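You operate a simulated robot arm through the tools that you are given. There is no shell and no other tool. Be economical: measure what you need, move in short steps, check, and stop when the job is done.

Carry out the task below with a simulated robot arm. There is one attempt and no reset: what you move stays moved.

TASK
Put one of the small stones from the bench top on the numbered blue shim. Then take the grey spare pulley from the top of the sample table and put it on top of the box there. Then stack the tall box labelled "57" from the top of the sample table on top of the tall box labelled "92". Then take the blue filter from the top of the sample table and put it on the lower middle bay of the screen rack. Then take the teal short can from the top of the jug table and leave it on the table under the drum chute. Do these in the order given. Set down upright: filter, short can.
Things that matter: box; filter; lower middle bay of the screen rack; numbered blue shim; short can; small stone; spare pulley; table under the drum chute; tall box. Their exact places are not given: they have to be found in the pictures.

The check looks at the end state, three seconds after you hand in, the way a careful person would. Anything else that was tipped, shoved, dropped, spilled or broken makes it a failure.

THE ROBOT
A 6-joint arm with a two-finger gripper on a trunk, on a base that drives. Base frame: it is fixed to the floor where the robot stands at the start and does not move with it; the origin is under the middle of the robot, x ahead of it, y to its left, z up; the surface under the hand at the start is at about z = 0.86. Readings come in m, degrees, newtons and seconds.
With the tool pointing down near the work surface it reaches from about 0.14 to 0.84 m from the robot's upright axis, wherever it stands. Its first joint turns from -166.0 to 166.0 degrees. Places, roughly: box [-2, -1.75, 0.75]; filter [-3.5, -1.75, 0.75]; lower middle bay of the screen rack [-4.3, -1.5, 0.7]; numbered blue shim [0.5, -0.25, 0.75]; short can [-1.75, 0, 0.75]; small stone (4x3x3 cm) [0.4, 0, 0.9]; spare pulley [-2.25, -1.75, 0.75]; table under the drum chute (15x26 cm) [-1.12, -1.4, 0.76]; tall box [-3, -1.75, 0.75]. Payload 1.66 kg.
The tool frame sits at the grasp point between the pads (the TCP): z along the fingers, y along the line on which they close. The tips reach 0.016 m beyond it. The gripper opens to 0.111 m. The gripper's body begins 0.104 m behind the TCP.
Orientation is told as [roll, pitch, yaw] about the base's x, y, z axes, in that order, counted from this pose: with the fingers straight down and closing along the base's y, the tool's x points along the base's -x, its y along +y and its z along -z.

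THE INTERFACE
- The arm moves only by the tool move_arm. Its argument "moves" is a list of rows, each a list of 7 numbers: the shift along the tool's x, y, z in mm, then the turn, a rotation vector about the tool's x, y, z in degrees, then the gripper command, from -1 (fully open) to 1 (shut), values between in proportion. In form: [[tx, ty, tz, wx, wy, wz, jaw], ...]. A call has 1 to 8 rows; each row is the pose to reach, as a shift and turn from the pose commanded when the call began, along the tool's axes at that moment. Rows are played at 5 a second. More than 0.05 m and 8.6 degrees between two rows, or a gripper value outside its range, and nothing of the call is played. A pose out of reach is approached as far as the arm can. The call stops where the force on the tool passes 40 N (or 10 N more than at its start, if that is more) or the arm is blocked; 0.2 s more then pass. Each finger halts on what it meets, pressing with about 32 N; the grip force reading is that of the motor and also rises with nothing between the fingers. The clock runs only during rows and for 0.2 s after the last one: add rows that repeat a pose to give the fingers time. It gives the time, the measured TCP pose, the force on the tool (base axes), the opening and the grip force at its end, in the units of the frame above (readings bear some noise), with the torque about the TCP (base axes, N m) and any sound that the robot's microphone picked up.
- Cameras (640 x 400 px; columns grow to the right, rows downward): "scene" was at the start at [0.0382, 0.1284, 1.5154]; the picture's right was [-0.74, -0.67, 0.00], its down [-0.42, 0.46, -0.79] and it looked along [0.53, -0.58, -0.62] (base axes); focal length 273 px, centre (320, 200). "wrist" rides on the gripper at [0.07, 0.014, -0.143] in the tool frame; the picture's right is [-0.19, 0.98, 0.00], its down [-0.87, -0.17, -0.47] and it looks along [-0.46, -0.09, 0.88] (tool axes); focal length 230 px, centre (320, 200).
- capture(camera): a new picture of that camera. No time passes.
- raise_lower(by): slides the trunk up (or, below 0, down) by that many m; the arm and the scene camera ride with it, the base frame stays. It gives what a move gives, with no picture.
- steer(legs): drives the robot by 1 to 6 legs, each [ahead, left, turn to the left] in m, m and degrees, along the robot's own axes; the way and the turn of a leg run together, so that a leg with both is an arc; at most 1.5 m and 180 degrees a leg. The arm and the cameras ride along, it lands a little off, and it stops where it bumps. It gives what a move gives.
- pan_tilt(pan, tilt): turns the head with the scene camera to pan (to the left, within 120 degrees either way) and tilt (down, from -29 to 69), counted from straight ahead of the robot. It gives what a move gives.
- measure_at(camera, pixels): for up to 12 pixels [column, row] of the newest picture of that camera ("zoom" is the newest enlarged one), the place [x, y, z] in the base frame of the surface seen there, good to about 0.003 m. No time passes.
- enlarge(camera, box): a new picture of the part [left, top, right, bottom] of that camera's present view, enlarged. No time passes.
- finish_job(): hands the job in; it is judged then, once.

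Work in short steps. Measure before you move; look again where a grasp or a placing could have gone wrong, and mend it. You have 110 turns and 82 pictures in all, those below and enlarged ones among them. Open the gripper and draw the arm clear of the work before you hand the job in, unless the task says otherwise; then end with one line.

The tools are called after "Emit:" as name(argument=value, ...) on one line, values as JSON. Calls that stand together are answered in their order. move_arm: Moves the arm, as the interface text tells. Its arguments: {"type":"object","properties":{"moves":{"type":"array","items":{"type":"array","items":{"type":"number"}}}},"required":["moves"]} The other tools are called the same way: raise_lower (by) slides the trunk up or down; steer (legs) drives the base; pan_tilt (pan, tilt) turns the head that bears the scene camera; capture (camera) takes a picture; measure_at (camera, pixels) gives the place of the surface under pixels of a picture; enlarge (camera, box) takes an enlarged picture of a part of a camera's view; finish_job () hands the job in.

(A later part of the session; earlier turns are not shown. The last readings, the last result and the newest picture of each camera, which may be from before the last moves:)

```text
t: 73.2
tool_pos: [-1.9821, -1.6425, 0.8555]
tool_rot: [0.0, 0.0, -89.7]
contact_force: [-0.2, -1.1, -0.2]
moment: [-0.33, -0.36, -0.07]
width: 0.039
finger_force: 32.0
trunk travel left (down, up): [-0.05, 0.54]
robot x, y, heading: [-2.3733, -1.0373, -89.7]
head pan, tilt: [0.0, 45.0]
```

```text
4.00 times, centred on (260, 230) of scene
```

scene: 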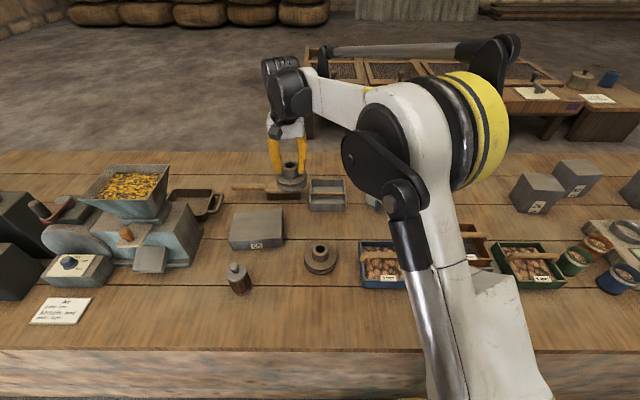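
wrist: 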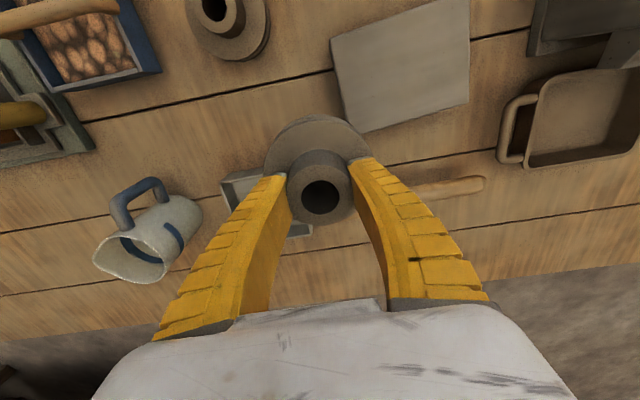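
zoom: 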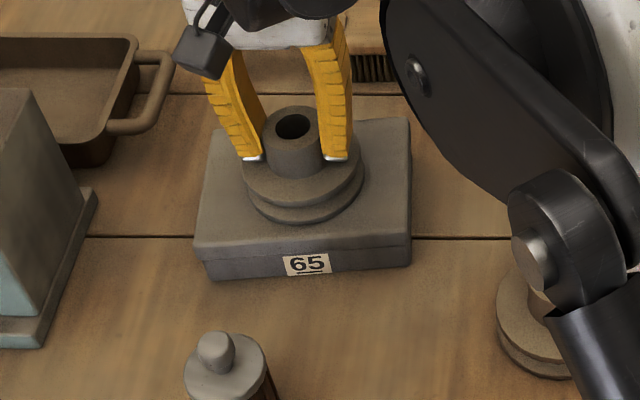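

The pulley rests on the box (load fell from -12.9 to about 0 N). I release and rise.

Emit:
move_arm(moves=[[0, 0, 0, 0, 0, 0, 0.1], [0, 0, 0, 0, 0, 0, -0.2], [0, 0, 0, 0, 0, 0, -0.2], [0, 0, -30, 0, 0, 0, -0.2], [0, 0, -75, 0, 0, 0, -0.2], [0, 0, -120, 0, 0, 0, -0.2], [0, 0, -165, 0, 0, 0, -0.2], [0, 0, -200, 0, 0, 0, -0.2]])

Emit:
capture(camera="wrist")

```text
t: 75.0
tool_pos: [-1.9779, -1.6427, 1.057]
tool_rot: [0.0, 0.1, -89.7]
contact_force: [0.3, 0.6, 0.4]
moment: [-0.01, 0.01, 0.02]
width: 0.0687
finger_force: 1.1
trunk travel left (down, up): [-0.05, 0.54]
robot x, y, heading: [-2.37, -1.0419, -90.0]
head pan, tilt: [0.0, 45.0]
```

```text
47 pictures are left
```

wrist: 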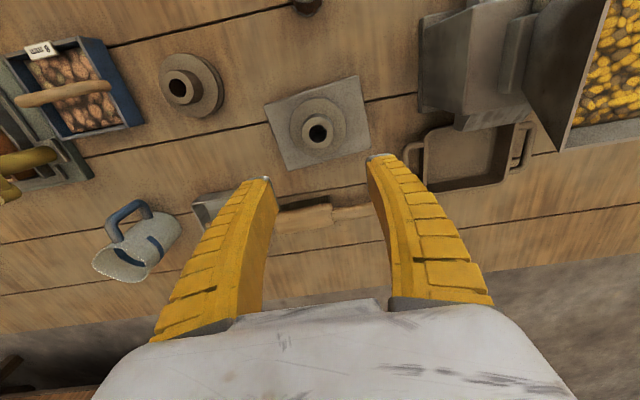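

The pulley sits flat on the box; beside it the other one is clearly browner. I pull the arm back a bit and strafe right ~0.9 m toward the tall boxes.

Emit:
move_arm(moves=[[40, -10, -20, 0, 0, 0, -0.2], [80, -20, -40, 0, 0, 0, -0.2], [120, -40, -60, 0, 0, 0, -0.2], [120, -80, -60, 0, 0, 0, -0.5], [120, -120, -60, 0, 0, 0, -0.8], [120, -160, -60, 0, 0, 0, -1], [120, -200, -60, 0, 0, 0, -1], [120, -240, -60, 0, 0, 0, -1]])

Emit:
steer(legs=[[0, -0.85, 0]])

Emit:
capture(camera="wrist")

Emit:
capture(camera="scene")

```text
t: 76.8
tool_pos: [-2.2255, -1.5258, 1.1162]
tool_rot: [-0.1, 0.0, -89.5]
contact_force: [-0.1, 0.3, -0.5]
moment: [0.02, -0.03, -0.02]
width: 0.1111
finger_force: 0.0
trunk travel left (down, up): [-0.05, 0.54]
robot x, y, heading: [-2.3726, -1.0372, -89.7]
head pan, tilt: [0.0, 45.0]
```

```text
t: 81.3
tool_pos: [-3.0725, -1.5347, 1.1162]
tool_rot: [0.0, 0.0, -89.2]
contact_force: [-0.1, 0.2, -1.4]
moment: [-0.01, -0.02, 0.0]
width: 0.1107
finger_force: 0.1
trunk travel left (down, up): [-0.05, 0.54]
robot x, y, heading: [-3.2244, -1.0485, -89.3]
head pan, tilt: [0.0, 45.0]
```

```text
46 pictures are left
```

wrist: 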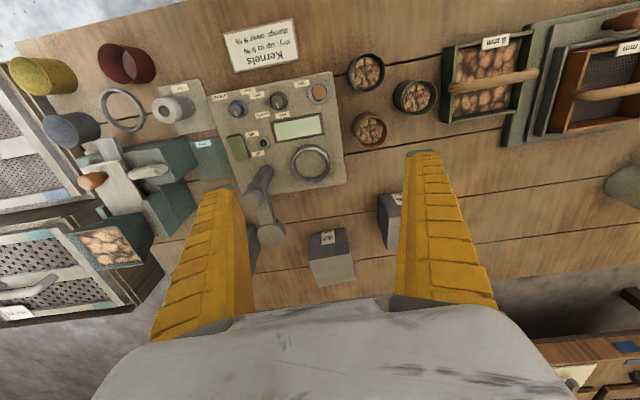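

```text
45 pictures are left
```

scene: 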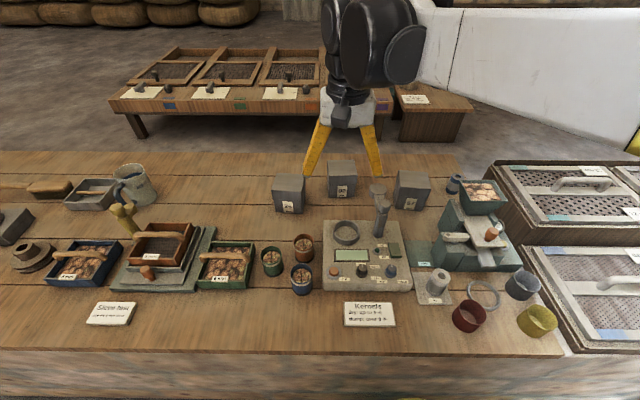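

I enlarge the boxes and the right-hand objects.

Emit:
enlarge(camera="scene", box=[260, 145, 440, 265])

Emit:
measure_at(camera="zoom", pixels=[[232, 70], [340, 65], [345, 95], [250, 105], [285, 140], [490, 105], [590, 100], [610, 135], [485, 140], [525, 190], [405, 130], [440, 165]])

Emit:
enlarge(camera="scene", box=[420, 150, 640, 350])

```text
3.33 times, centred on (350, 205) of scene
```

zoom: 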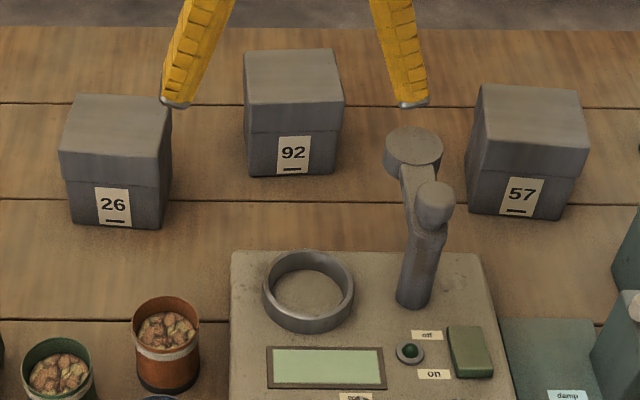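

```text
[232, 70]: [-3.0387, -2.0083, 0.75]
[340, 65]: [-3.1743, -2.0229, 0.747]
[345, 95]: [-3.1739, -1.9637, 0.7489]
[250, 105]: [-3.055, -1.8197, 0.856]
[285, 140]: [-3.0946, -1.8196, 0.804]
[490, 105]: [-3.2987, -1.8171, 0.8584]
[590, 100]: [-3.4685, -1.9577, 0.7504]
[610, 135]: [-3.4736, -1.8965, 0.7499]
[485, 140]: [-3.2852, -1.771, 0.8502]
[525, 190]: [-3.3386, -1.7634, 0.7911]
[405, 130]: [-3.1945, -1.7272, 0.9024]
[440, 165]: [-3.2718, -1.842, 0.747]
```

```text
2.00 times, centred on (530, 250) of scene
```

zoom: 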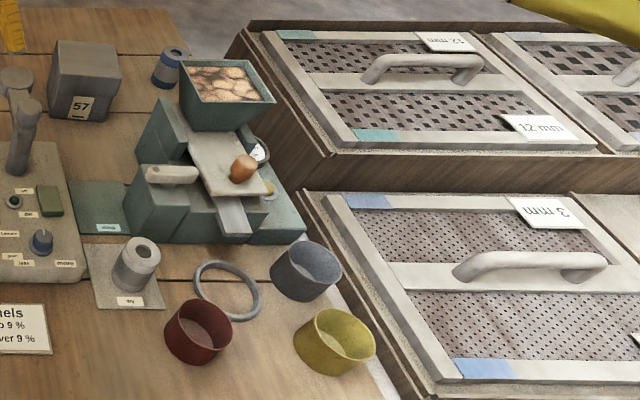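

Emit:
measure_at(camera="scene", pixels=[[406.5, 172.6], [431.3, 173.5], [433.5, 187], [403.5, 186.5], [335, 162.8], [358.5, 161.8], [360.5, 173], [336, 174.2], [420, 180], [348, 168], [380, 187], [390, 200]])

Emit:
measure_at(camera="wrist", pixels=[[311, 259], [352, 252], [312, 280], [355, 275], [332, 265], [270, 175], [262, 215], [272, 233]])

```text
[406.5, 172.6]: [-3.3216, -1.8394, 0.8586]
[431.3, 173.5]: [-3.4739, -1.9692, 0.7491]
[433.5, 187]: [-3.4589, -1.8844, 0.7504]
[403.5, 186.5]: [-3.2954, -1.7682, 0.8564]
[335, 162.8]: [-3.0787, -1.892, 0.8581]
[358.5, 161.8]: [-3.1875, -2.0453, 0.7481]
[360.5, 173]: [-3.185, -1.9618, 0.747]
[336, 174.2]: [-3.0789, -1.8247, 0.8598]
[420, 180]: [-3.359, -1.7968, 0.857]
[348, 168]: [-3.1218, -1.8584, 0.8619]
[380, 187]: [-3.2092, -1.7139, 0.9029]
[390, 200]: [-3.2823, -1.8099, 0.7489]
```

```text
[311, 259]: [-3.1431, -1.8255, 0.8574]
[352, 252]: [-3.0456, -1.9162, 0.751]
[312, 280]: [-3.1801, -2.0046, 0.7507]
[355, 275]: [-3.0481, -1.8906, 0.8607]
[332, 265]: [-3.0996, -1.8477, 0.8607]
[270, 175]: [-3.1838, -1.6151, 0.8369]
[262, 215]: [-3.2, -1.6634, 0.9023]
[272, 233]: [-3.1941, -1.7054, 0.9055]
```

Box 57 is around (-3.345,-1.81), top 0.858; 92 around (-3.10,-1.865), top 0.86. I move 6 cm nearer and bring the wrist camera above 57.

Emit:
steer(legs=[[0.06, 0, 0]])

Emit:
move_arm(moves=[[-20, -40, 0, 0, 0, 0, -1], [-40, -80, 0, 0, 0, 0, -1], [-60, -120, 0, 0, 0, 0, -1], [-80, -160, 0, 0, 0, 0, -1], [-100, -200, 0, 0, 0, 0, -1], [-135, -230, 0, 0, 0, 0, -1], [-170, -260, 0, 0, 0, 0, -1], [-200, -272, 0, 0, 0, 0, -1]])

Emit:
capture(camera="wrist")

```text
t: 82.3
tool_pos: [-3.0723, -1.5693, 1.1148]
tool_rot: [0.1, -0.1, -89.4]
contact_force: [-0.1, -1.3, 0.9]
moment: [0.03, 0.01, -0.02]
width: 0.1109
finger_force: 0.0
trunk travel left (down, up): [-0.05, 0.54]
robot x, y, heading: [-3.2217, -1.082, -89.1]
head pan, tilt: [0.0, 45.0]
stopped in leg 1: the robot was blocked; the commanded pose is now the measured one
```

```text
t: 84.2
tool_pos: [-3.345, -1.7729, 1.118]
tool_rot: [0.0, -0.1, -89.4]
contact_force: [-1.0, 0.2, -0.7]
moment: [0.01, -0.01, -0.01]
width: 0.1112
finger_force: 0.0
trunk travel left (down, up): [-0.05, 0.54]
robot x, y, heading: [-3.2253, -1.0839, -89.3]
head pan, tilt: [0.0, 45.0]
```

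```text
42 pictures are left
```

wrist: 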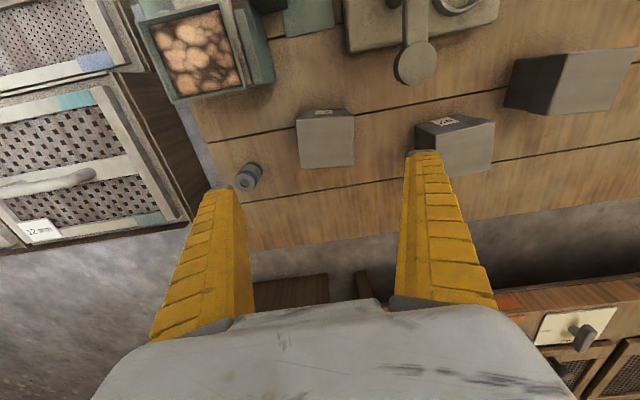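

Emit:
enlarge(camera="wrist", box=[270, 80, 520, 200])

Emit:
measure_at(camera="wrist", pixels=[[299, 120], [352, 118], [351, 161], [303, 165], [325, 140], [440, 137], [491, 125], [489, 158], [446, 172], [465, 145]])

```text
2.56 times, centred on (395, 140) of wrist
```

zoom: 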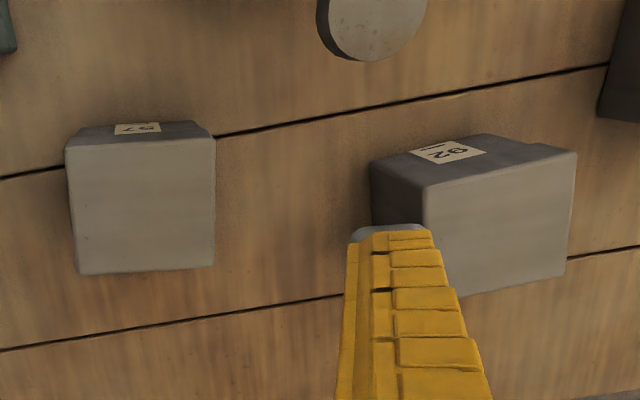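

```text
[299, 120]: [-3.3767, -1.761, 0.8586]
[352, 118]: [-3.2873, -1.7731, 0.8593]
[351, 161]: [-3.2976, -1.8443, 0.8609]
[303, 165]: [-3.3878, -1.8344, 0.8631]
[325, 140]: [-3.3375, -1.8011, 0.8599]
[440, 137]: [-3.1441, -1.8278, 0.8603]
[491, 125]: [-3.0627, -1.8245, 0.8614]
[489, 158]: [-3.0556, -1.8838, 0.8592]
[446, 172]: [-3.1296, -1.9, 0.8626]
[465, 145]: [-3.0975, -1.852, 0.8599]
```

Emit:
measure_at(camera="zoom", pixels=[[430, 192], [500, 172], [572, 155], [569, 210], [563, 272], [510, 285], [70, 148], [213, 142], [212, 264], [80, 270]])

```text
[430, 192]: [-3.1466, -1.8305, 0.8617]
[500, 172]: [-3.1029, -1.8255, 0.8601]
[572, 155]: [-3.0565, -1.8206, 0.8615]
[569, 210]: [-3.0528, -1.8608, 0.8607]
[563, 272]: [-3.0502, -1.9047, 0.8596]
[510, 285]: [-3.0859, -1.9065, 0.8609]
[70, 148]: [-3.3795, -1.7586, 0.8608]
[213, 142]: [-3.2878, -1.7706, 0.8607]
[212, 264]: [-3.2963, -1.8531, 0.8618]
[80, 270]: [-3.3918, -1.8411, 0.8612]
```

57: centre (-3.339,-1.806), yaw -7°, top 93×84 mm at 0.861. 92: centre (-3.098,-1.868), yaw +5°. I align above 57 with the fingers straddling its x-width, and stop above to check.

Emit:
move_arm(moves=[[-10, 2, 30, 0, 0, 4, -1], [-20, 4, 70, 0, 0, 7.5, -1], [-33, 6, 110, 0, 0, 7.5, -1], [-33, 6, 155, 0, 0, 7.5, -1], [-33, 6, 195, 0, 0, 7.5, -1], [-33, 6, 195, 0, 0, 7.5, -1]])

Emit:
capture(camera="wrist")

```text
t: 85.5
tool_pos: [-3.3351, -1.8055, 0.9205]
tool_rot: [0.0, -0.1, -96.8]
contact_force: [0.3, -0.1, -0.1]
moment: [0.03, -0.02, -0.02]
width: 0.1107
finger_force: 0.0
trunk travel left (down, up): [-0.05, 0.54]
robot x, y, heading: [-3.2207, -1.0825, -89.1]
head pan, tilt: [0.0, 45.0]
```

```text
40 pictures are left
```

wrist: 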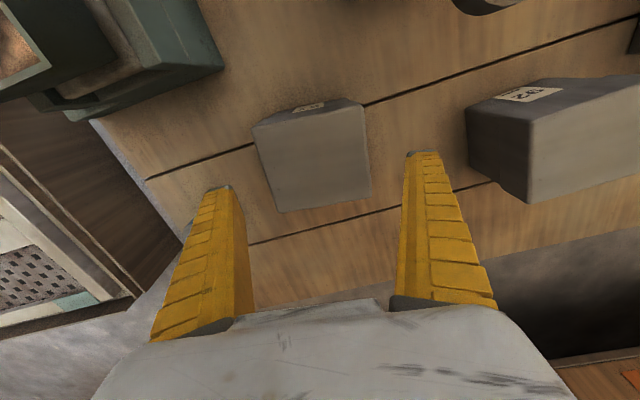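

Emit:
measure_at(camera="wrist", pixels=[[256, 129], [361, 108], [369, 190], [281, 210], [318, 155]])

```text
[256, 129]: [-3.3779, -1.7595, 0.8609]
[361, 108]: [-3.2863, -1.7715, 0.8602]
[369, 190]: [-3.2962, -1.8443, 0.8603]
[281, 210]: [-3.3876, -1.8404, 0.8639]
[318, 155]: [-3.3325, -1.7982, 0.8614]
```

Aligned; centre needs -3 mm in x. I go down to z≈0.82 and close.

Emit:
move_arm(moves=[[0, -3, 20, 0, 0, 0, -1], [0, -3, 50, 0, 0, 0, -1], [0, -3, 85, 0, 0, 0, -1], [0, -3, 100, 0, 0, 0, -1], [0, -3, 100, 0, 0, 0, 1], [0, -3, 100, 0, 0, 0, 1], [0, -3, 100, 0, 0, 0, 1], [0, -3, 100, 0, 0, 0, 1]])

```text
t: 87.3
tool_pos: [-3.3383, -1.8039, 0.8229]
tool_rot: [0.0, -0.1, -96.9]
contact_force: [-1.8, -4.0, 25.2]
moment: [-0.01, 0.06, 0.02]
width: 0.1023
finger_force: 32.1
trunk travel left (down, up): [-0.05, 0.54]
robot x, y, heading: [-3.2236, -1.0782, -89.5]
head pan, tilt: [0.0, 45.0]
```

Gripped at 102 mm but with 25 N upward reaction; I lift 15 mm and check the grip.

Emit:
move_arm(moves=[[0, 0, -3, 0, 0, 0, 1], [0, 0, -6, 0, 0, 0, 1], [0, 0, -15, 0, 0, 0, 1], [0, 0, -15, 0, 0, 0, 1]])

Emit:
enlarge(camera="scene", box=[340, 130, 500, 240])

```text
t: 88.3
tool_pos: [-3.3375, -1.8047, 0.8369]
tool_rot: [0.0, 0.0, -97.0]
contact_force: [0.9, -0.3, -2.2]
moment: [0.02, 0.01, -0.02]
width: 0.102
finger_force: 31.0
trunk travel left (down, up): [-0.05, 0.54]
robot x, y, heading: [-3.2224, -1.0823, -89.5]
head pan, tilt: [0.0, 45.0]
```

```text
3.64 times, centred on (420, 185) of scene
```

zoom: 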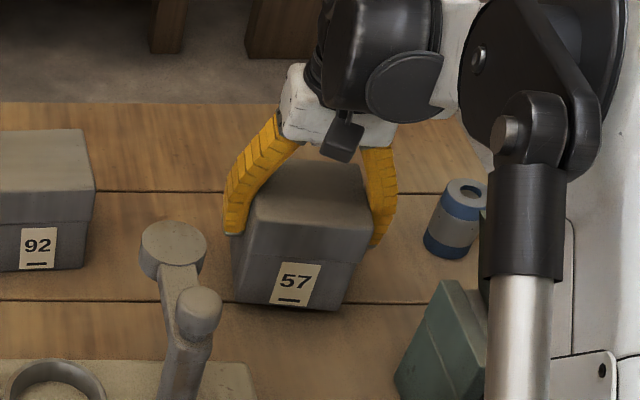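

It appears to follow (-2 N load). I lift further and check that it hangs well.

Emit:
move_arm(moves=[[0, 0, -25, 0, 0, 0, 1], [0, 0, -60, 0, 0, 0, 1], [0, 0, -100, 0, 0, 0, 1], [0, 0, -140, 0, 0, 0, 1], [0, 0, -140, 0, 0, 0, 1]])

Emit:
enlarge(camera="scene", box=[320, 90, 500, 240])

```text
t: 89.5
tool_pos: [-3.3389, -1.806, 0.9776]
tool_rot: [0.0, -0.2, -97.0]
contact_force: [0.0, 1.1, -2.0]
moment: [-0.01, -0.01, -0.02]
width: 0.1013
finger_force: 32.4
trunk travel left (down, up): [-0.05, 0.54]
robot x, y, heading: [-3.2234, -1.0826, -89.5]
head pan, tilt: [0.0, 45.0]
```

```text
2.67 times, centred on (410, 165) of scene
```

zoom: 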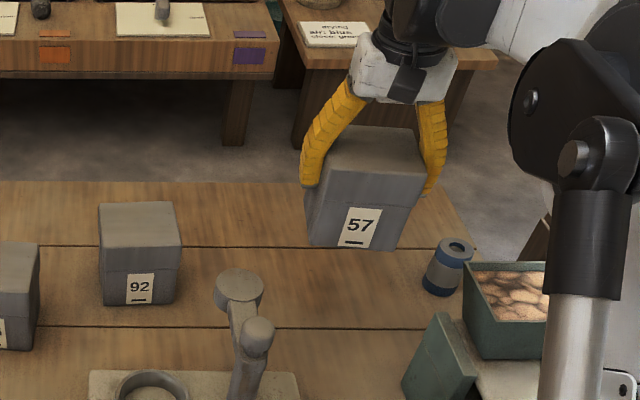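

Box 57 hangs level. I raise it more and carry it over 92 while turning to match 92's yaw.

Emit:
move_arm(moves=[[0, 0, -40, 0, 0, 0, 1], [-5, 42, -40, 0, 0, -2, 1], [-11, 84, -40, 0, 0, -4.5, 1], [-16, 126, -40, 0, 0, -7, 1], [-22, 168, -40, 0, 0, -9.5, 1], [-28, 210, -40, 0, 0, -12.2, 1], [-32, 247, -40, 0, 0, -12.2, 1], [-32, 247, -40, 0, 0, -12.2, 1]])

Emit:
enlarge(camera="scene", box=[240, 90, 440, 230])

Emit:
capture(camera="wrist")

```text
t: 91.3
tool_pos: [-3.0957, -1.8675, 1.016]
tool_rot: [0.0, 0.1, -84.7]
contact_force: [0.0, 0.8, -2.0]
moment: [-0.01, 0.0, -0.01]
width: 0.1013
finger_force: 31.6
trunk travel left (down, up): [-0.05, 0.54]
robot x, y, heading: [-3.2213, -1.0843, -89.1]
head pan, tilt: [0.0, 45.0]
```

```text
2.86 times, centred on (340, 160) of scene
```

zoom: 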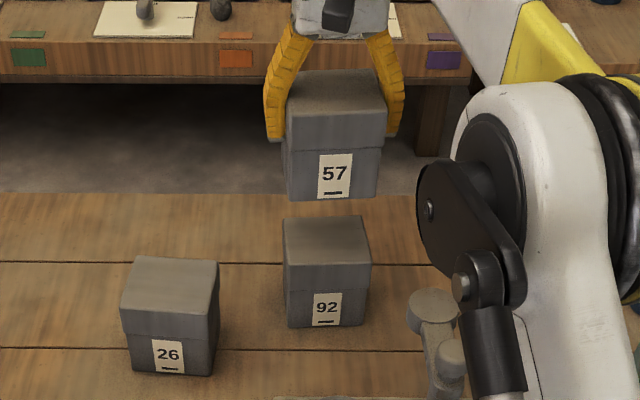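

```text
36 pictures are left
```

wrist: 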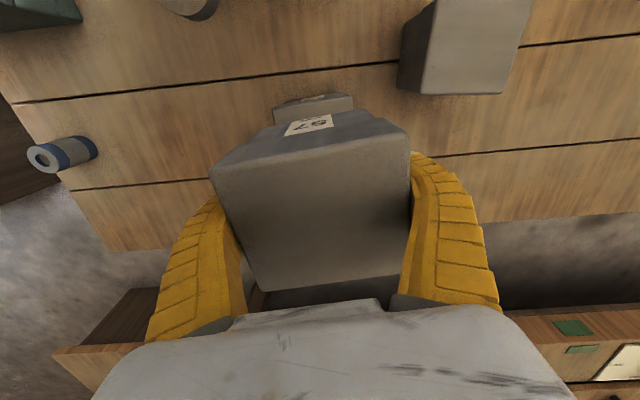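

57 is above 92 and parallel. I lower to near contact, then creep.

Emit:
move_arm(moves=[[0, -2, 30, 0, 0, 0, 1], [0, -2, 60, 0, 0, 0, 1], [0, -2, 72, 0, 0, 0, 1], [0, -2, 75, 0, 0, 0, 1], [0, -2, 77, 0, 0, 0, 1], [0, -2, 77, 0, 0, 0, 1]])

```text
t: 92.8
tool_pos: [-3.0978, -1.8667, 0.9405]
tool_rot: [0.0, -0.1, -84.7]
contact_force: [-0.8, 1.0, -1.6]
moment: [0.02, 0.0, 0.02]
width: 0.1016
finger_force: 31.7
trunk travel left (down, up): [-0.05, 0.54]
robot x, y, heading: [-3.2227, -1.0804, -89.3]
head pan, tilt: [0.0, 45.0]
```

Emit:
move_arm(moves=[[0, 0, 2, 0, 0, 0, 1], [0, 0, 4, 0, 0, 0, 1], [0, 0, 4, 0, 0, 0, 1]])

Emit:
enlarge(camera="scene", box=[280, 110, 420, 220])

```text
t: 93.5
tool_pos: [-3.0984, -1.8661, 0.9357]
tool_rot: [0.0, -0.2, -84.8]
contact_force: [-0.1, 0.3, -1.2]
moment: [0.0, -0.02, -0.01]
width: 0.1014
finger_force: 32.2
trunk travel left (down, up): [-0.05, 0.54]
robot x, y, heading: [-3.224, -1.0802, -89.0]
head pan, tilt: [0.0, 45.0]
```

```text
3.64 times, centred on (350, 165) of scene
```

zoom: 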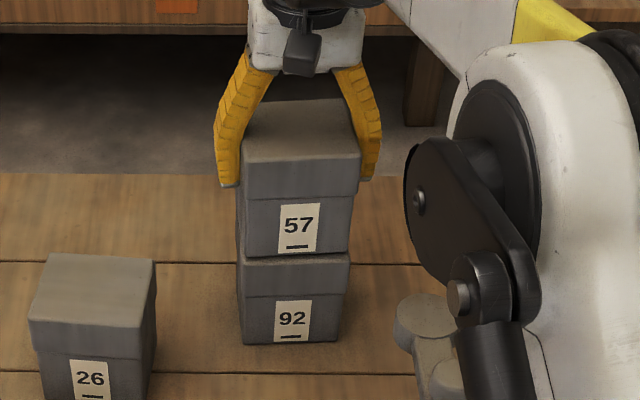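

Emit:
move_arm(moves=[[0, 0, 1, 0, 0, 0, 1], [0, 0, 2, 0, 0, 0, 1], [0, 0, 3, 0, 0, 0, 1], [0, 0, 3, 0, 0, 0, 1]])

```text
t: 94.5
tool_pos: [-3.0988, -1.8666, 0.9325]
tool_rot: [0.0, -0.1, -84.6]
contact_force: [0.0, -0.3, -1.8]
moment: [0.02, -0.01, 0.0]
width: 0.1015
finger_force: 32.2
trunk travel left (down, up): [-0.05, 0.54]
robot x, y, heading: [-3.2172, -1.0801, -89.1]
head pan, tilt: [0.0, 45.0]
```

Emit:
move_arm(moves=[[0, 0, 1, 0, 0, 0, 1], [0, 0, 2, 0, 0, 0, 1], [0, 0, 3, 0, 0, 0, 1], [0, 0, 3, 0, 0, 0, 1]])

Emit:
enlarge(camera="scene", box=[310, 130, 380, 220])

```text
t: 95.5
tool_pos: [-3.0999, -1.8652, 0.9321]
tool_rot: [0.0, -0.1, -84.7]
contact_force: [2.4, -5.8, 25.8]
moment: [0.12, -0.01, -0.03]
width: 0.1024
finger_force: 31.7
trunk travel left (down, up): [-0.05, 0.54]
robot x, y, heading: [-3.2201, -1.0857, -89.1]
head pan, tilt: [0.0, 45.0]
```

```text
4.44 times, centred on (345, 175) of scene
```

zoom: 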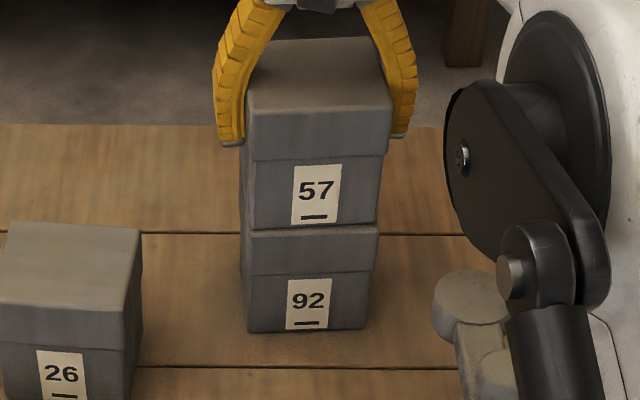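

Contact is firm. I ease the press by 2 mm, open fully and rise straight up.

Emit:
move_arm(moves=[[0, 0, -2, 0, 0, 0, 1], [0, 0, -2, 0, 0, 0, -1], [0, 0, -2, 0, 0, 0, -1], [0, 0, -2, 0, 0, 0, -1], [0, 0, -30, 0, 0, 0, -1], [0, 0, -70, 0, 0, 0, -1], [0, 0, -110, 0, 0, 0, -1], [0, 0, -140, 0, 0, 0, -1]])

Emit:
capture(camera="scene")

```text
t: 97.3
tool_pos: [-3.0979, -1.8654, 1.0694]
tool_rot: [0.0, -0.1, -84.7]
contact_force: [-0.3, -0.5, -0.6]
moment: [0.0, -0.01, 0.0]
width: 0.111
finger_force: 0.0
trunk travel left (down, up): [-0.05, 0.54]
robot x, y, heading: [-3.2261, -1.0821, -89.4]
head pan, tilt: [0.0, 45.0]
```

```text
33 pictures are left
```

scene: 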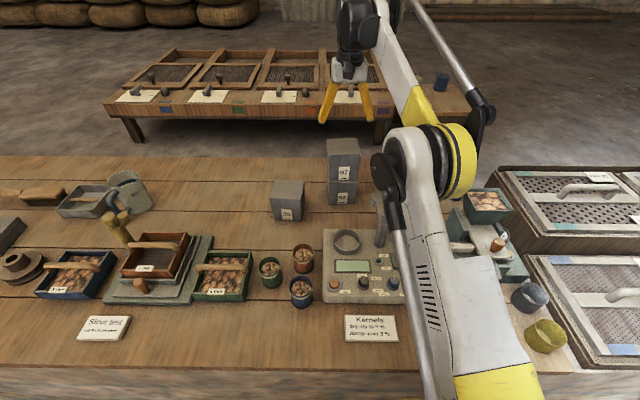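

57 stands on 92. I retract the arm and strafe right to look at the filter and the rack.

Emit:
move_arm(moves=[[40, 0, -20, 0, 0, 0, -1], [85, 0, -40, 0, 0, 0, -1], [130, 0, -50, 0, 0, 0, -1], [175, 0, -50, 0, 0, 0, -1], [220, 0, -50, 0, 0, 0, -1], [265, 10, -50, 0, 0, 0, -1], [310, 20, -50, 0, 0, 0, -1], [350, 30, -50, 0, 0, 0, -1]])

Emit:
steer(legs=[[-0.05, 0, 0], [0, -0.65, 0]])

Emit:
capture(camera="scene")

```text
t: 99.2
tool_pos: [-3.0998, -1.5149, 1.1199]
tool_rot: [0.0, -0.1, -84.7]
contact_force: [0.4, 0.1, 0.2]
moment: [0.01, 0.02, 0.02]
width: 0.1108
finger_force: 0.0
trunk travel left (down, up): [-0.05, 0.54]
robot x, y, heading: [-3.2238, -1.0833, -89.3]
head pan, tilt: [0.0, 45.0]
```

```text
t: 103.3
tool_pos: [-3.7498, -1.4727, 1.1196]
tool_rot: [-0.1, -0.1, -84.6]
contact_force: [0.2, -0.3, 0.1]
moment: [0.03, 0.01, 0.01]
width: 0.111
finger_force: 0.1
trunk travel left (down, up): [-0.05, 0.54]
robot x, y, heading: [-3.8757, -1.0377, -89.6]
head pan, tilt: [0.0, 45.0]
```

```text
32 pictures are left
```

scene: 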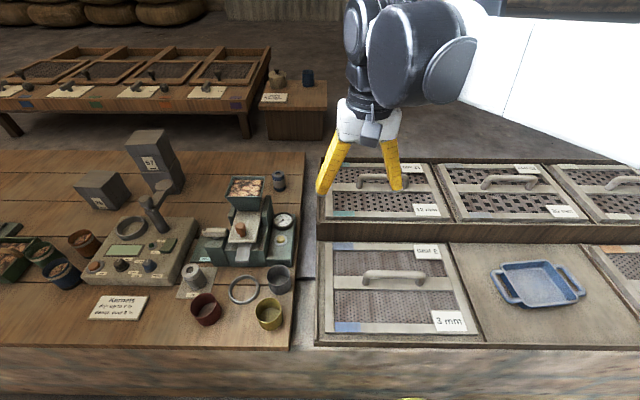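

I enlarge the filter candidates and the lower middle bay.

Emit:
enlarge(camera="scene", box=[170, 160, 310, 340])

Emit:
enlarge(camera="scene", box=[430, 230, 640, 360])

```text
2.22 times, centred on (240, 250) of scene
```

zoom: 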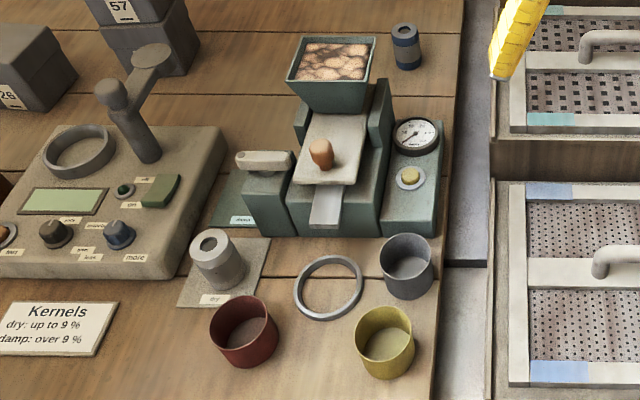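

```text
3.05 times, centred on (535, 295) of scene
```

zoom: 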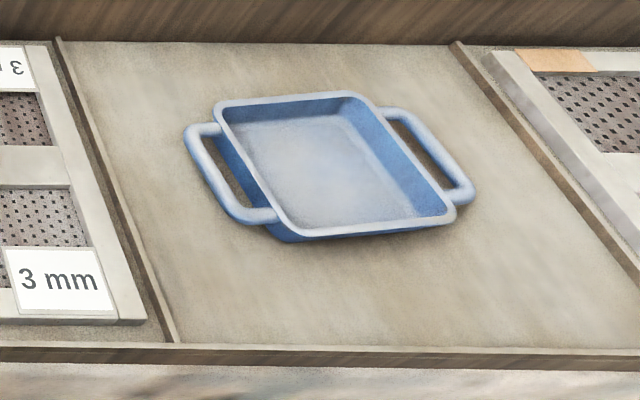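

The blue filter is the blue banded cylinder at scene (279,181); the bay holds a blue tray with free room in front of it. I measure both.

Emit:
measure_at(camera="zoom", pixels=[[170, 330], [620, 340], [280, 290], [400, 290], [330, 290], [290, 238], [450, 220], [235, 215], [360, 235], [300, 345], [330, 265], [480, 290]])

Emit:
measure_at(camera="scene", pixels=[[279, 176], [275, 186], [279, 183], [283, 186], [279, 191], [272, 178], [286, 178], [260, 190], [295, 200], [279, 174]])

```text
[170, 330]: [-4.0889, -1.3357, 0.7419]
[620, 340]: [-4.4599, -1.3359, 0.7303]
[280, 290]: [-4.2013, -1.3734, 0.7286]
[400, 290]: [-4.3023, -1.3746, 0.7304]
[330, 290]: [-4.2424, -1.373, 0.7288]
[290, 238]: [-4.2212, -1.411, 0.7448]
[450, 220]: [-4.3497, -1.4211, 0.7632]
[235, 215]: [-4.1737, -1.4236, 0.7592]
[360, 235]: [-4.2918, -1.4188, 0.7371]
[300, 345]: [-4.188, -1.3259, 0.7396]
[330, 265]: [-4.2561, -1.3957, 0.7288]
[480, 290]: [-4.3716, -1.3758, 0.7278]
```

```text
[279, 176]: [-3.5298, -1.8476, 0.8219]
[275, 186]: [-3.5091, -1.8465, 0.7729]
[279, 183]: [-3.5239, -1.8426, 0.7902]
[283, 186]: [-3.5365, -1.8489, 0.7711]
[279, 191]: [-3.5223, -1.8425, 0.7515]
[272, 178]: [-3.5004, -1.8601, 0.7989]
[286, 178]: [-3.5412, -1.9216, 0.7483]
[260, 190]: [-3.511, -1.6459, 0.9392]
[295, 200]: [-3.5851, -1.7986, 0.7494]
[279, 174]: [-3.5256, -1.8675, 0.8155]
```

Filter: centre ≈(-3.523,-1.866), 45 mm wide, top ~0.82. Target spot in bay ≈(-4.405,-1.385), floor 0.729. I measure the hopper's rear edge and drive back left so the filter is in reach.

Emit:
measure_at(camera="scene", pixels=[[262, 178], [233, 179], [245, 178], [247, 200]])

Emit:
steer(legs=[[0, 0.33, 0], [0.036, 0, 0]])

```text
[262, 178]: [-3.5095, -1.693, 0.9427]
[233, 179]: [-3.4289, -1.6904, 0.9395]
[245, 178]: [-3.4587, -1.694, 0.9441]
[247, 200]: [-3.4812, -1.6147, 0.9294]
```

```text
t: 106.0
tool_pos: [-3.4162, -1.503, 1.1205]
tool_rot: [0.0, 0.0, -84.5]
contact_force: [-0.3, -0.5, -0.1]
moment: [0.01, 0.04, -0.05]
width: 0.1108
finger_force: 0.1
trunk travel left (down, up): [-0.05, 0.54]
robot x, y, heading: [-3.5375, -1.071, -89.1]
head pan, tilt: [0.0, 45.0]
```

I shift right 0.14 m so the forearm comes in beside the hopper, then move over the filter at height.

Emit:
steer(legs=[[0, -0.14, 0]])

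Emit:
move_arm(moves=[[-45, 0, 0, 0, 0, 0, -1], [-90, 0, 0, 0, 0, 0, -1], [-135, 0, 0, 0, 0, 0, -1], [-180, 0, 0, 0, 0, 0, -0.6], [-225, 0, 0, 0, 0, 0, -0.4], [-270, 0, 0, 0, 0, 0, -0.4], [-310, 0, 0, 0, 0, 0, -0.4], [-345, 0, 20, 0, 0, 0, -0.4]])

Emit:
capture(camera="wrist")

```text
t: 107.3
tool_pos: [-3.5574, -1.5069, 1.12]
tool_rot: [0.0, 0.0, -84.4]
contact_force: [-1.6, 0.3, 0.3]
moment: [-0.01, -0.02, -0.06]
width: 0.1109
finger_force: 0.0
trunk travel left (down, up): [-0.05, 0.54]
robot x, y, heading: [-3.6791, -1.0746, -89.2]
head pan, tilt: [0.0, 45.0]
```

```text
t: 109.1
tool_pos: [-3.5264, -1.8377, 1.1057]
tool_rot: [0.0, -0.1, -84.6]
contact_force: [-1.3, 1.0, 0.8]
moment: [-0.09, -0.02, -0.03]
width: 0.0792
finger_force: 1.3
out of reach, approached as far as the arm can: row 8
trunk travel left (down, up): [-0.05, 0.54]
robot x, y, heading: [-3.685, -1.071, -88.9]
head pan, tilt: [0.0, 45.0]
```

```text
29 pictures are left
```

wrist: 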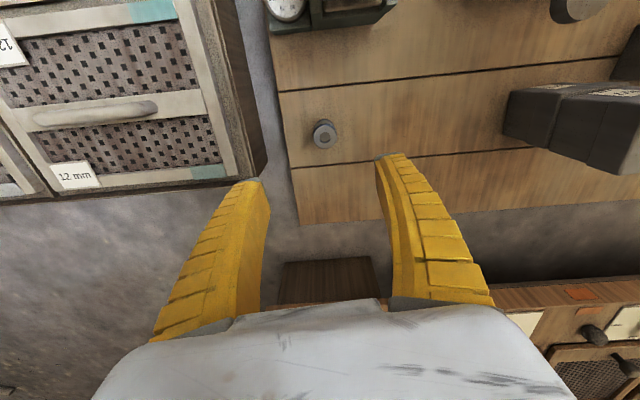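

At height it is slightly out of reach; lower down the reach is larger. I measure the filter top.

Emit:
measure_at(camera="wrist", pixels=[[324, 131], [324, 124], [316, 131], [332, 131], [324, 139], [270, 30], [255, 170]])

Emit:
enlarge(camera="wrist", box=[290, 105, 360, 160])

```text
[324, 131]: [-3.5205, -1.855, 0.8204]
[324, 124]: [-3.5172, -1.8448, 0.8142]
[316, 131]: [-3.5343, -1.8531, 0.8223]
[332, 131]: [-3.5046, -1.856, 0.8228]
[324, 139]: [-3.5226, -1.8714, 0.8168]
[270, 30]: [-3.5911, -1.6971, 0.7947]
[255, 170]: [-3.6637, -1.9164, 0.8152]
```

```text
7.27 times, centred on (325, 132) of wrist
```

zoom: 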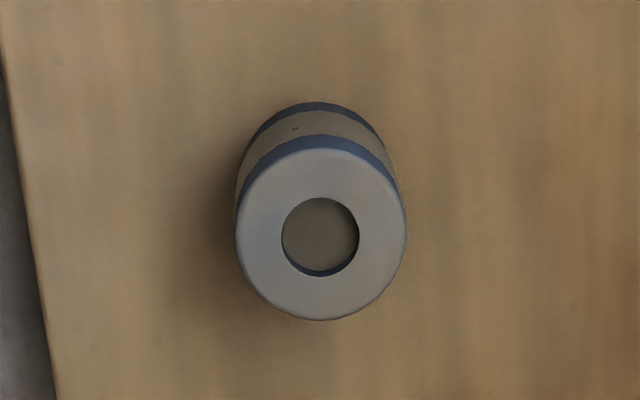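

Emit:
measure_at(camera="zoom", pixels=[[250, 236], [392, 236], [320, 165], [320, 308]])

```text
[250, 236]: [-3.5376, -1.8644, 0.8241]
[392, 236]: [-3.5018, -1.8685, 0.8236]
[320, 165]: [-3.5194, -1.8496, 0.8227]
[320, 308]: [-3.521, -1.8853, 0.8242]
```

Filter centre (-3.520,-1.867). I descend 150 mm first and then read the pose.

Emit:
move_arm(moves=[[20, 0, 40, 0, 0, 0, -0.4], [20, 0, 80, 0, 0, 0, -0.4], [10, 0, 120, 0, 0, 0, -0.4], [0, 0, 150, 0, 0, 0, -0.4], [0, 0, 170, 0, 0, 0, -0.4], [0, 0, 170, 0, 0, 0, -0.4]])

Emit:
capture(camera="scene")

```text
t: 110.5
tool_pos: [-3.5288, -1.8386, 0.935]
tool_rot: [0.1, -0.1, -84.4]
contact_force: [0.6, -0.1, 0.2]
moment: [-0.01, -0.01, 0.02]
width: 0.0792
finger_force: 0.9
trunk travel left (down, up): [-0.05, 0.54]
robot x, y, heading: [-3.6823, -1.0757, -89.1]
head pan, tilt: [0.0, 45.0]
```

```text
27 pictures are left
```

scene: 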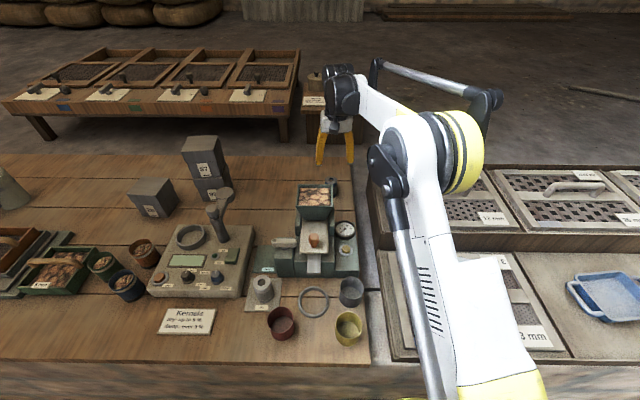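

Emit:
move_arm(moves=[[-15, 3, 20, 0, 0, 0, -0.4], [-29, 6, 45, 0, 0, 0, -0.4], [-29, 6, 85, 0, 0, 0, -0.4], [-29, 6, 120, 0, 0, 0, -0.4], [-29, 6, 138, 0, 0, 0, -0.4], [-29, 6, 138, 0, 0, 0, -0.4]])

Emit:
enlarge(camera="wrist", box=[220, 80, 420, 240])

```text
t: 111.9
tool_pos: [-3.5175, -1.8692, 0.7954]
tool_rot: [0.0, -0.1, -84.5]
contact_force: [-0.5, -0.3, -0.5]
moment: [-0.02, 0.0, 0.02]
width: 0.079
finger_force: 1.3
trunk travel left (down, up): [-0.05, 0.54]
robot x, y, heading: [-3.681, -1.0729, -89.3]
head pan, tilt: [0.0, 45.0]
```

```text
2.50 times, centred on (320, 160) of wrist
```

zoom: 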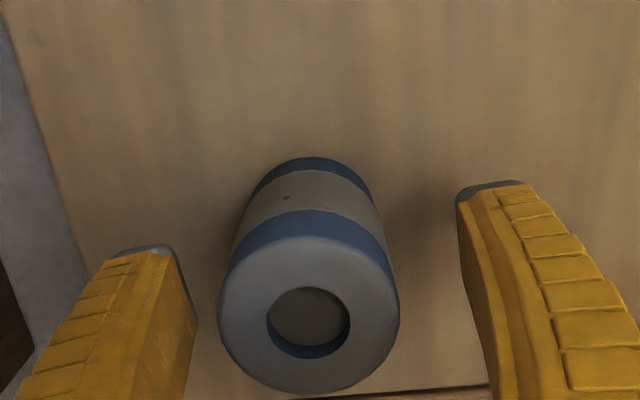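

The filter is between the fingers. I close, check, and lift.

Emit:
move_arm(moves=[[0, -2, 0, 0, 0, 0, 0], [0, -2, 0, 0, 0, 0, 1], [0, -2, 0, 0, 0, 0, 1], [0, -2, 0, 0, 0, 0, 1], [0, -2, -20, 0, 0, 0, 1], [5, -2, -60, 0, 0, 0, 1], [20, -2, -100, 0, 0, 0, 1], [30, -2, -140, 0, 0, 0, 1]])

```text
t: 113.7
tool_pos: [-3.5237, -1.8354, 0.9378]
tool_rot: [0.0, -0.1, -84.4]
contact_force: [-0.7, 0.0, -2.3]
moment: [0.0, 0.02, 0.0]
width: 0.0366
finger_force: 32.1
trunk travel left (down, up): [-0.05, 0.54]
robot x, y, heading: [-3.685, -1.0729, -89.1]
head pan, tilt: [0.0, 45.0]
```

Held (37 mm). I rise above the hopper's height, then pull back toward the robot.

Emit:
move_arm(moves=[[5, 0, -45, 0, 0, 0, 1], [10, 0, -90, 0, 0, 0, 1], [20, -5, -130, 0, 0, 0, 1], [45, -40, -150, 0, 0, 0, 1], [75, -75, -160, 0, 0, 0, 1], [105, -110, -160, 0, 0, 0, 1], [145, -130, -160, 0, 0, 0, 1], [190, -140, -160, 0, 0, 0, 1]])

Emit:
move_arm(moves=[[45, -10, 0, 0, 0, 0, 1], [90, -15, 0, 0, 0, 0, 1], [130, -20, 0, 0, 0, 0, 1], [170, -20, 0, 0, 0, 0, 1]])

Emit:
capture(camera="scene")

```text
t: 115.5
tool_pos: [-3.6821, -1.6611, 1.0961]
tool_rot: [0.0, -0.1, -84.5]
contact_force: [-0.4, 0.7, -1.5]
moment: [-0.01, -0.01, -0.01]
width: 0.036
finger_force: 32.2
trunk travel left (down, up): [-0.05, 0.54]
robot x, y, heading: [-3.682, -1.0699, -89.1]
head pan, tilt: [0.0, 45.0]
```

```text
t: 116.5
tool_pos: [-3.7167, -1.4948, 1.0951]
tool_rot: [0.0, -0.1, -84.5]
contact_force: [0.1, 0.4, -1.3]
moment: [-0.01, 0.0, 0.01]
width: 0.0363
finger_force: 32.5
trunk travel left (down, up): [-0.05, 0.54]
robot x, y, heading: [-3.6795, -1.0714, -89.1]
head pan, tilt: [0.0, 45.0]
```

```text
25 pictures are left
```

scene: 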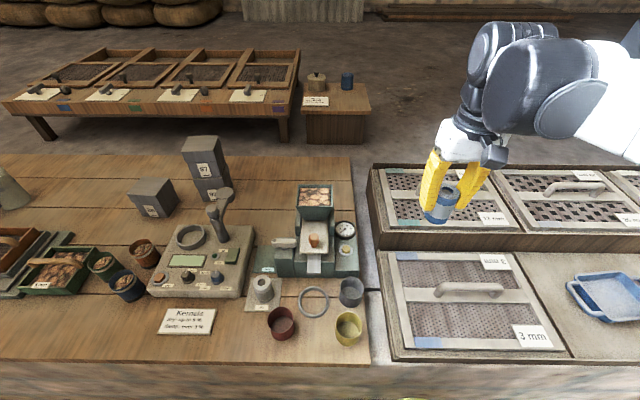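

Filter is held upright. I back off 0.1 m and strafe right 0.57 m to be in front of the lower middle bay.

Emit:
steer(legs=[[-0.1, 0, -0.9], [0, -0.57, 0]])

Emit:
capture(camera="scene")

```text
t: 120.5
tool_pos: [-4.3023, -1.3936, 1.0957]
tool_rot: [-0.1, -0.2, -85.6]
contact_force: [0.4, 0.9, -2.1]
moment: [-0.02, -0.01, -0.02]
width: 0.0356
finger_force: 32.1
trunk travel left (down, up): [-0.05, 0.54]
robot x, y, heading: [-4.2601, -0.9675, -90.5]
head pan, tilt: [0.0, 45.0]
```

```text
24 pictures are left
```

scene: 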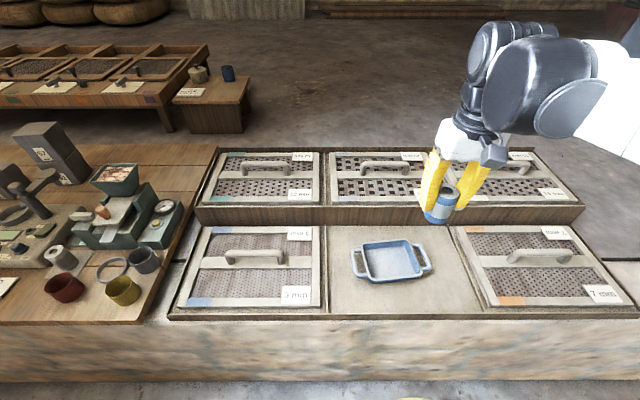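

I measure the bay's free right part and its limits.

Emit:
measure_at(camera="scene", pixels=[[450, 290], [432, 266], [422, 276], [458, 250], [475, 295], [450, 310], [440, 295], [465, 280], [450, 316], [445, 280]])

Emit:
enlarge(camera="scene", box=[320, 220, 500, 330])

```text
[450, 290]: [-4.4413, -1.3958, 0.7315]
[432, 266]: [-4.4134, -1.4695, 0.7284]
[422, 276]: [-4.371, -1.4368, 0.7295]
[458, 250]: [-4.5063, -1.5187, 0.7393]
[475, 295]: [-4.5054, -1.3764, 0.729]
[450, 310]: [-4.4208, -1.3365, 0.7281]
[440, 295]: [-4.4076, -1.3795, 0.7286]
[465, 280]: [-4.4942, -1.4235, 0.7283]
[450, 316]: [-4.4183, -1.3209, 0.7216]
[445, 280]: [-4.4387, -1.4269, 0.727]
```

```text
3.56 times, centred on (410, 275) of scene
```

zoom: 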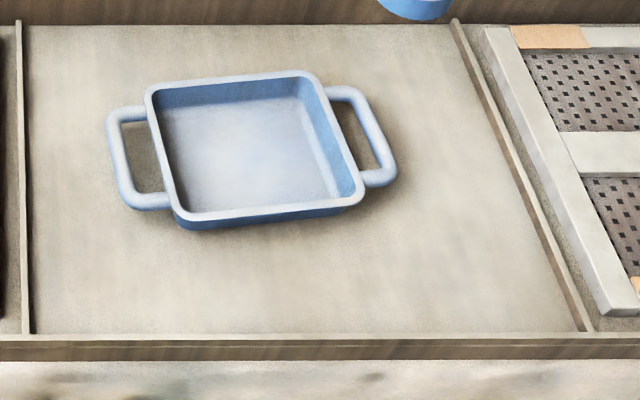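

Spot (-4.44,-1.39) is clear all around. I move above it and descend partway.

Emit:
move_arm(moves=[[4, -45, 0, 0, 0, 0, 1], [9, -90, 5, 0, 0, 0, 1], [14, -137, 10, 0, 0, 0, 1], [14, -137, 55, 0, 0, 0, 1], [14, -137, 100, 0, 0, 0, 1], [14, -137, 145, 0, 0, 0, 1], [14, -137, 190, 0, 0, 0, 1], [14, -137, 235, 0, 0, 0, 1]])

Emit:
move_arm(moves=[[0, 0, 40, 0, 0, 0, 1], [0, 0, 72, 0, 0, 0, 1], [0, 0, 78, 0, 0, 0, 1], [0, 0, 78, 0, 0, 0, 1]])

Emit:
enlarge(camera="scene", box=[360, 190, 540, 330])

```text
t: 122.3
tool_pos: [-4.4413, -1.3891, 0.8598]
tool_rot: [-0.1, -0.2, -85.6]
contact_force: [-0.2, -0.2, -1.8]
moment: [0.03, 0.0, 0.0]
width: 0.0354
finger_force: 31.9
trunk travel left (down, up): [-0.05, 0.54]
robot x, y, heading: [-4.2621, -0.9705, -90.2]
head pan, tilt: [0.0, 45.0]
```

```text
t: 123.3
tool_pos: [-4.4407, -1.3893, 0.7839]
tool_rot: [0.0, -0.1, -85.6]
contact_force: [0.4, -0.2, -1.7]
moment: [-0.01, -0.01, -0.01]
width: 0.0355
finger_force: 32.5
trunk travel left (down, up): [-0.05, 0.54]
robot x, y, heading: [-4.259, -0.971, -90.1]
head pan, tilt: [0.0, 45.0]
```

```text
2.86 times, centred on (450, 260) of scene
```

zoom: 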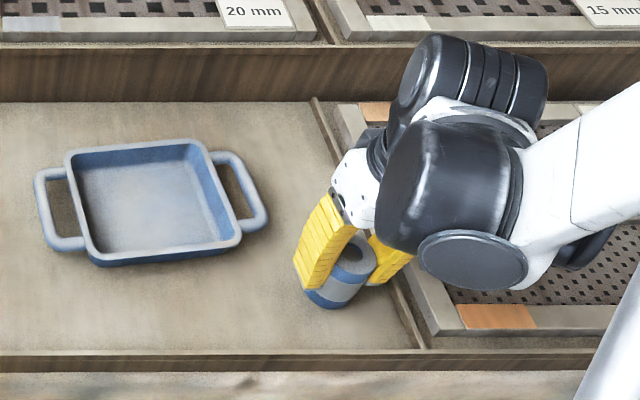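

Just above the floor. I creep down until contact.

Emit:
move_arm(moves=[[0, 0, 3, 0, 0, 0, 1], [0, 0, 5, 0, 0, 0, 1], [0, 0, 7, 0, 0, 0, 1], [0, 0, 7, 0, 0, 0, 1]])

```text
t: 124.3
tool_pos: [-4.4396, -1.3891, 0.7777]
tool_rot: [-0.1, -0.1, -85.6]
contact_force: [-0.7, -5.6, 18.7]
moment: [0.11, 0.03, -0.04]
width: 0.037
finger_force: 32.6
trunk travel left (down, up): [-0.05, 0.54]
robot x, y, heading: [-4.2591, -0.9731, -90.2]
head pan, tilt: [0.0, 45.0]
```

Contact. I ease 1 mm, open slowly, rise and look.

Emit:
move_arm(moves=[[0, 0, -1, 0, 0, 0, 1], [0, 0, -1, 0, 0, 0, 0.2], [0, 0, -1, 0, 0, 0, -0.3], [0, 0, -1, 0, 0, 0, -0.3], [0, 0, -40, 0, 0, 0, -0.3], [0, 0, -85, 0, 0, 0, -0.3], [0, 0, -130, 0, 0, 0, -0.3], [0, 0, -175, 0, 0, 0, -0.3]])

Emit:
capture(camera="scene")

```text
t: 126.1
tool_pos: [-4.4406, -1.3886, 0.9498]
tool_rot: [0.0, -0.2, -85.7]
contact_force: [0.3, -0.3, -0.6]
moment: [0.04, -0.02, 0.02]
width: 0.074
finger_force: 1.0
trunk travel left (down, up): [-0.05, 0.54]
robot x, y, heading: [-4.2619, -0.9703, -90.2]
head pan, tilt: [0.0, 45.0]
```

```text
21 pictures are left
```

scene: 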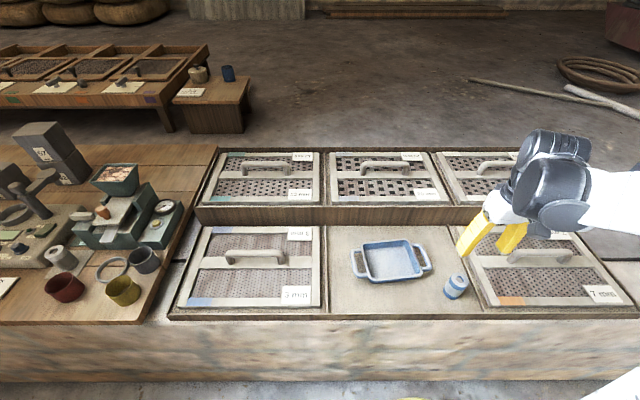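

The filter stands upright in the lower middle bay. Now the jug table: I raise the arm and look left-behind.

Emit:
move_arm(moves=[[0, 0, -45, 0, 0, 0, -0.3], [0, 0, -90, 0, 0, 0, -0.3], [0, 0, -135, 0, 0, 0, -0.3], [0, 20, -170, 0, 0, 0, -0.3]])

Emit:
pan_tilt(pan=115, tilt=25)

Emit:
capture(camera="scene")

```text
t: 127.1
tool_pos: [-4.4212, -1.3858, 1.1236]
tool_rot: [0.0, -0.1, -85.6]
contact_force: [0.2, 0.2, 0.8]
moment: [-0.02, -0.01, 0.0]
width: 0.0737
finger_force: 1.2
trunk travel left (down, up): [-0.05, 0.54]
robot x, y, heading: [-4.2603, -0.967, -90.1]
head pan, tilt: [0.0, 45.0]
```

```text
t: 129.1
tool_pos: [-4.4208, -1.3877, 1.1217]
tool_rot: [0.1, -0.1, -85.7]
contact_force: [-0.1, 0.1, -0.2]
moment: [0.0, -0.01, -0.01]
width: 0.0738
finger_force: 0.8
trunk travel left (down, up): [-0.05, 0.54]
robot x, y, heading: [-4.2558, -0.9687, -90.2]
head pan, tilt: [115.0, 25.0]
```

```text
20 pictures are left
```

scene: 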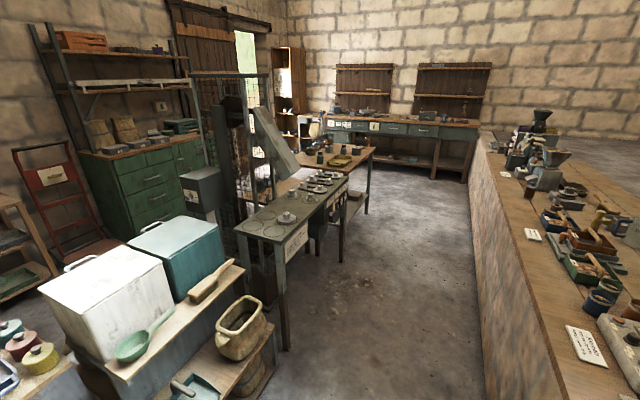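

I enlarge the jug table and measure the furniture that borders the corridor.

Emit:
enlarge(camera="scene", box=[270, 130, 390, 210])

Emit:
measure_at(camera="scene", pixels=[[288, 345], [272, 325], [341, 258], [367, 210], [230, 395], [205, 372], [290, 195], [322, 157], [372, 150], [282, 243], [240, 265]])

```text
5.00 times, centred on (330, 170) of scene
```

zoom: 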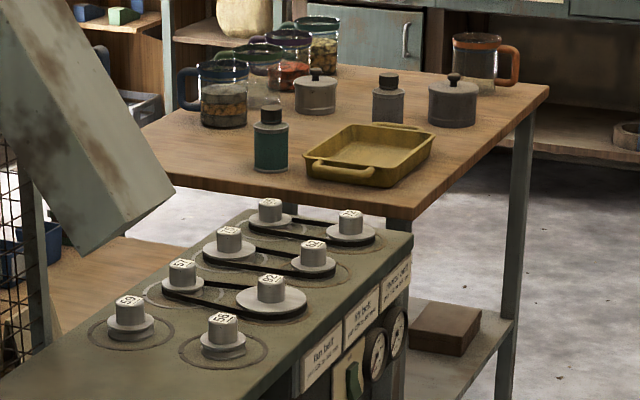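

```text
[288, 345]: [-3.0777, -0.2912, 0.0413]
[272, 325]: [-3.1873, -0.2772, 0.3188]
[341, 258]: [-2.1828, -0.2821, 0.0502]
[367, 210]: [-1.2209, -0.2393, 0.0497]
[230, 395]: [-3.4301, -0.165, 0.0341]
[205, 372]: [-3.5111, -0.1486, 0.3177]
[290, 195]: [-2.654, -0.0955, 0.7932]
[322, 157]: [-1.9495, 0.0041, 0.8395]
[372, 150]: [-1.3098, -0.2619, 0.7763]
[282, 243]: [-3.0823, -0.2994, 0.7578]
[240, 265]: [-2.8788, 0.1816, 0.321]
```

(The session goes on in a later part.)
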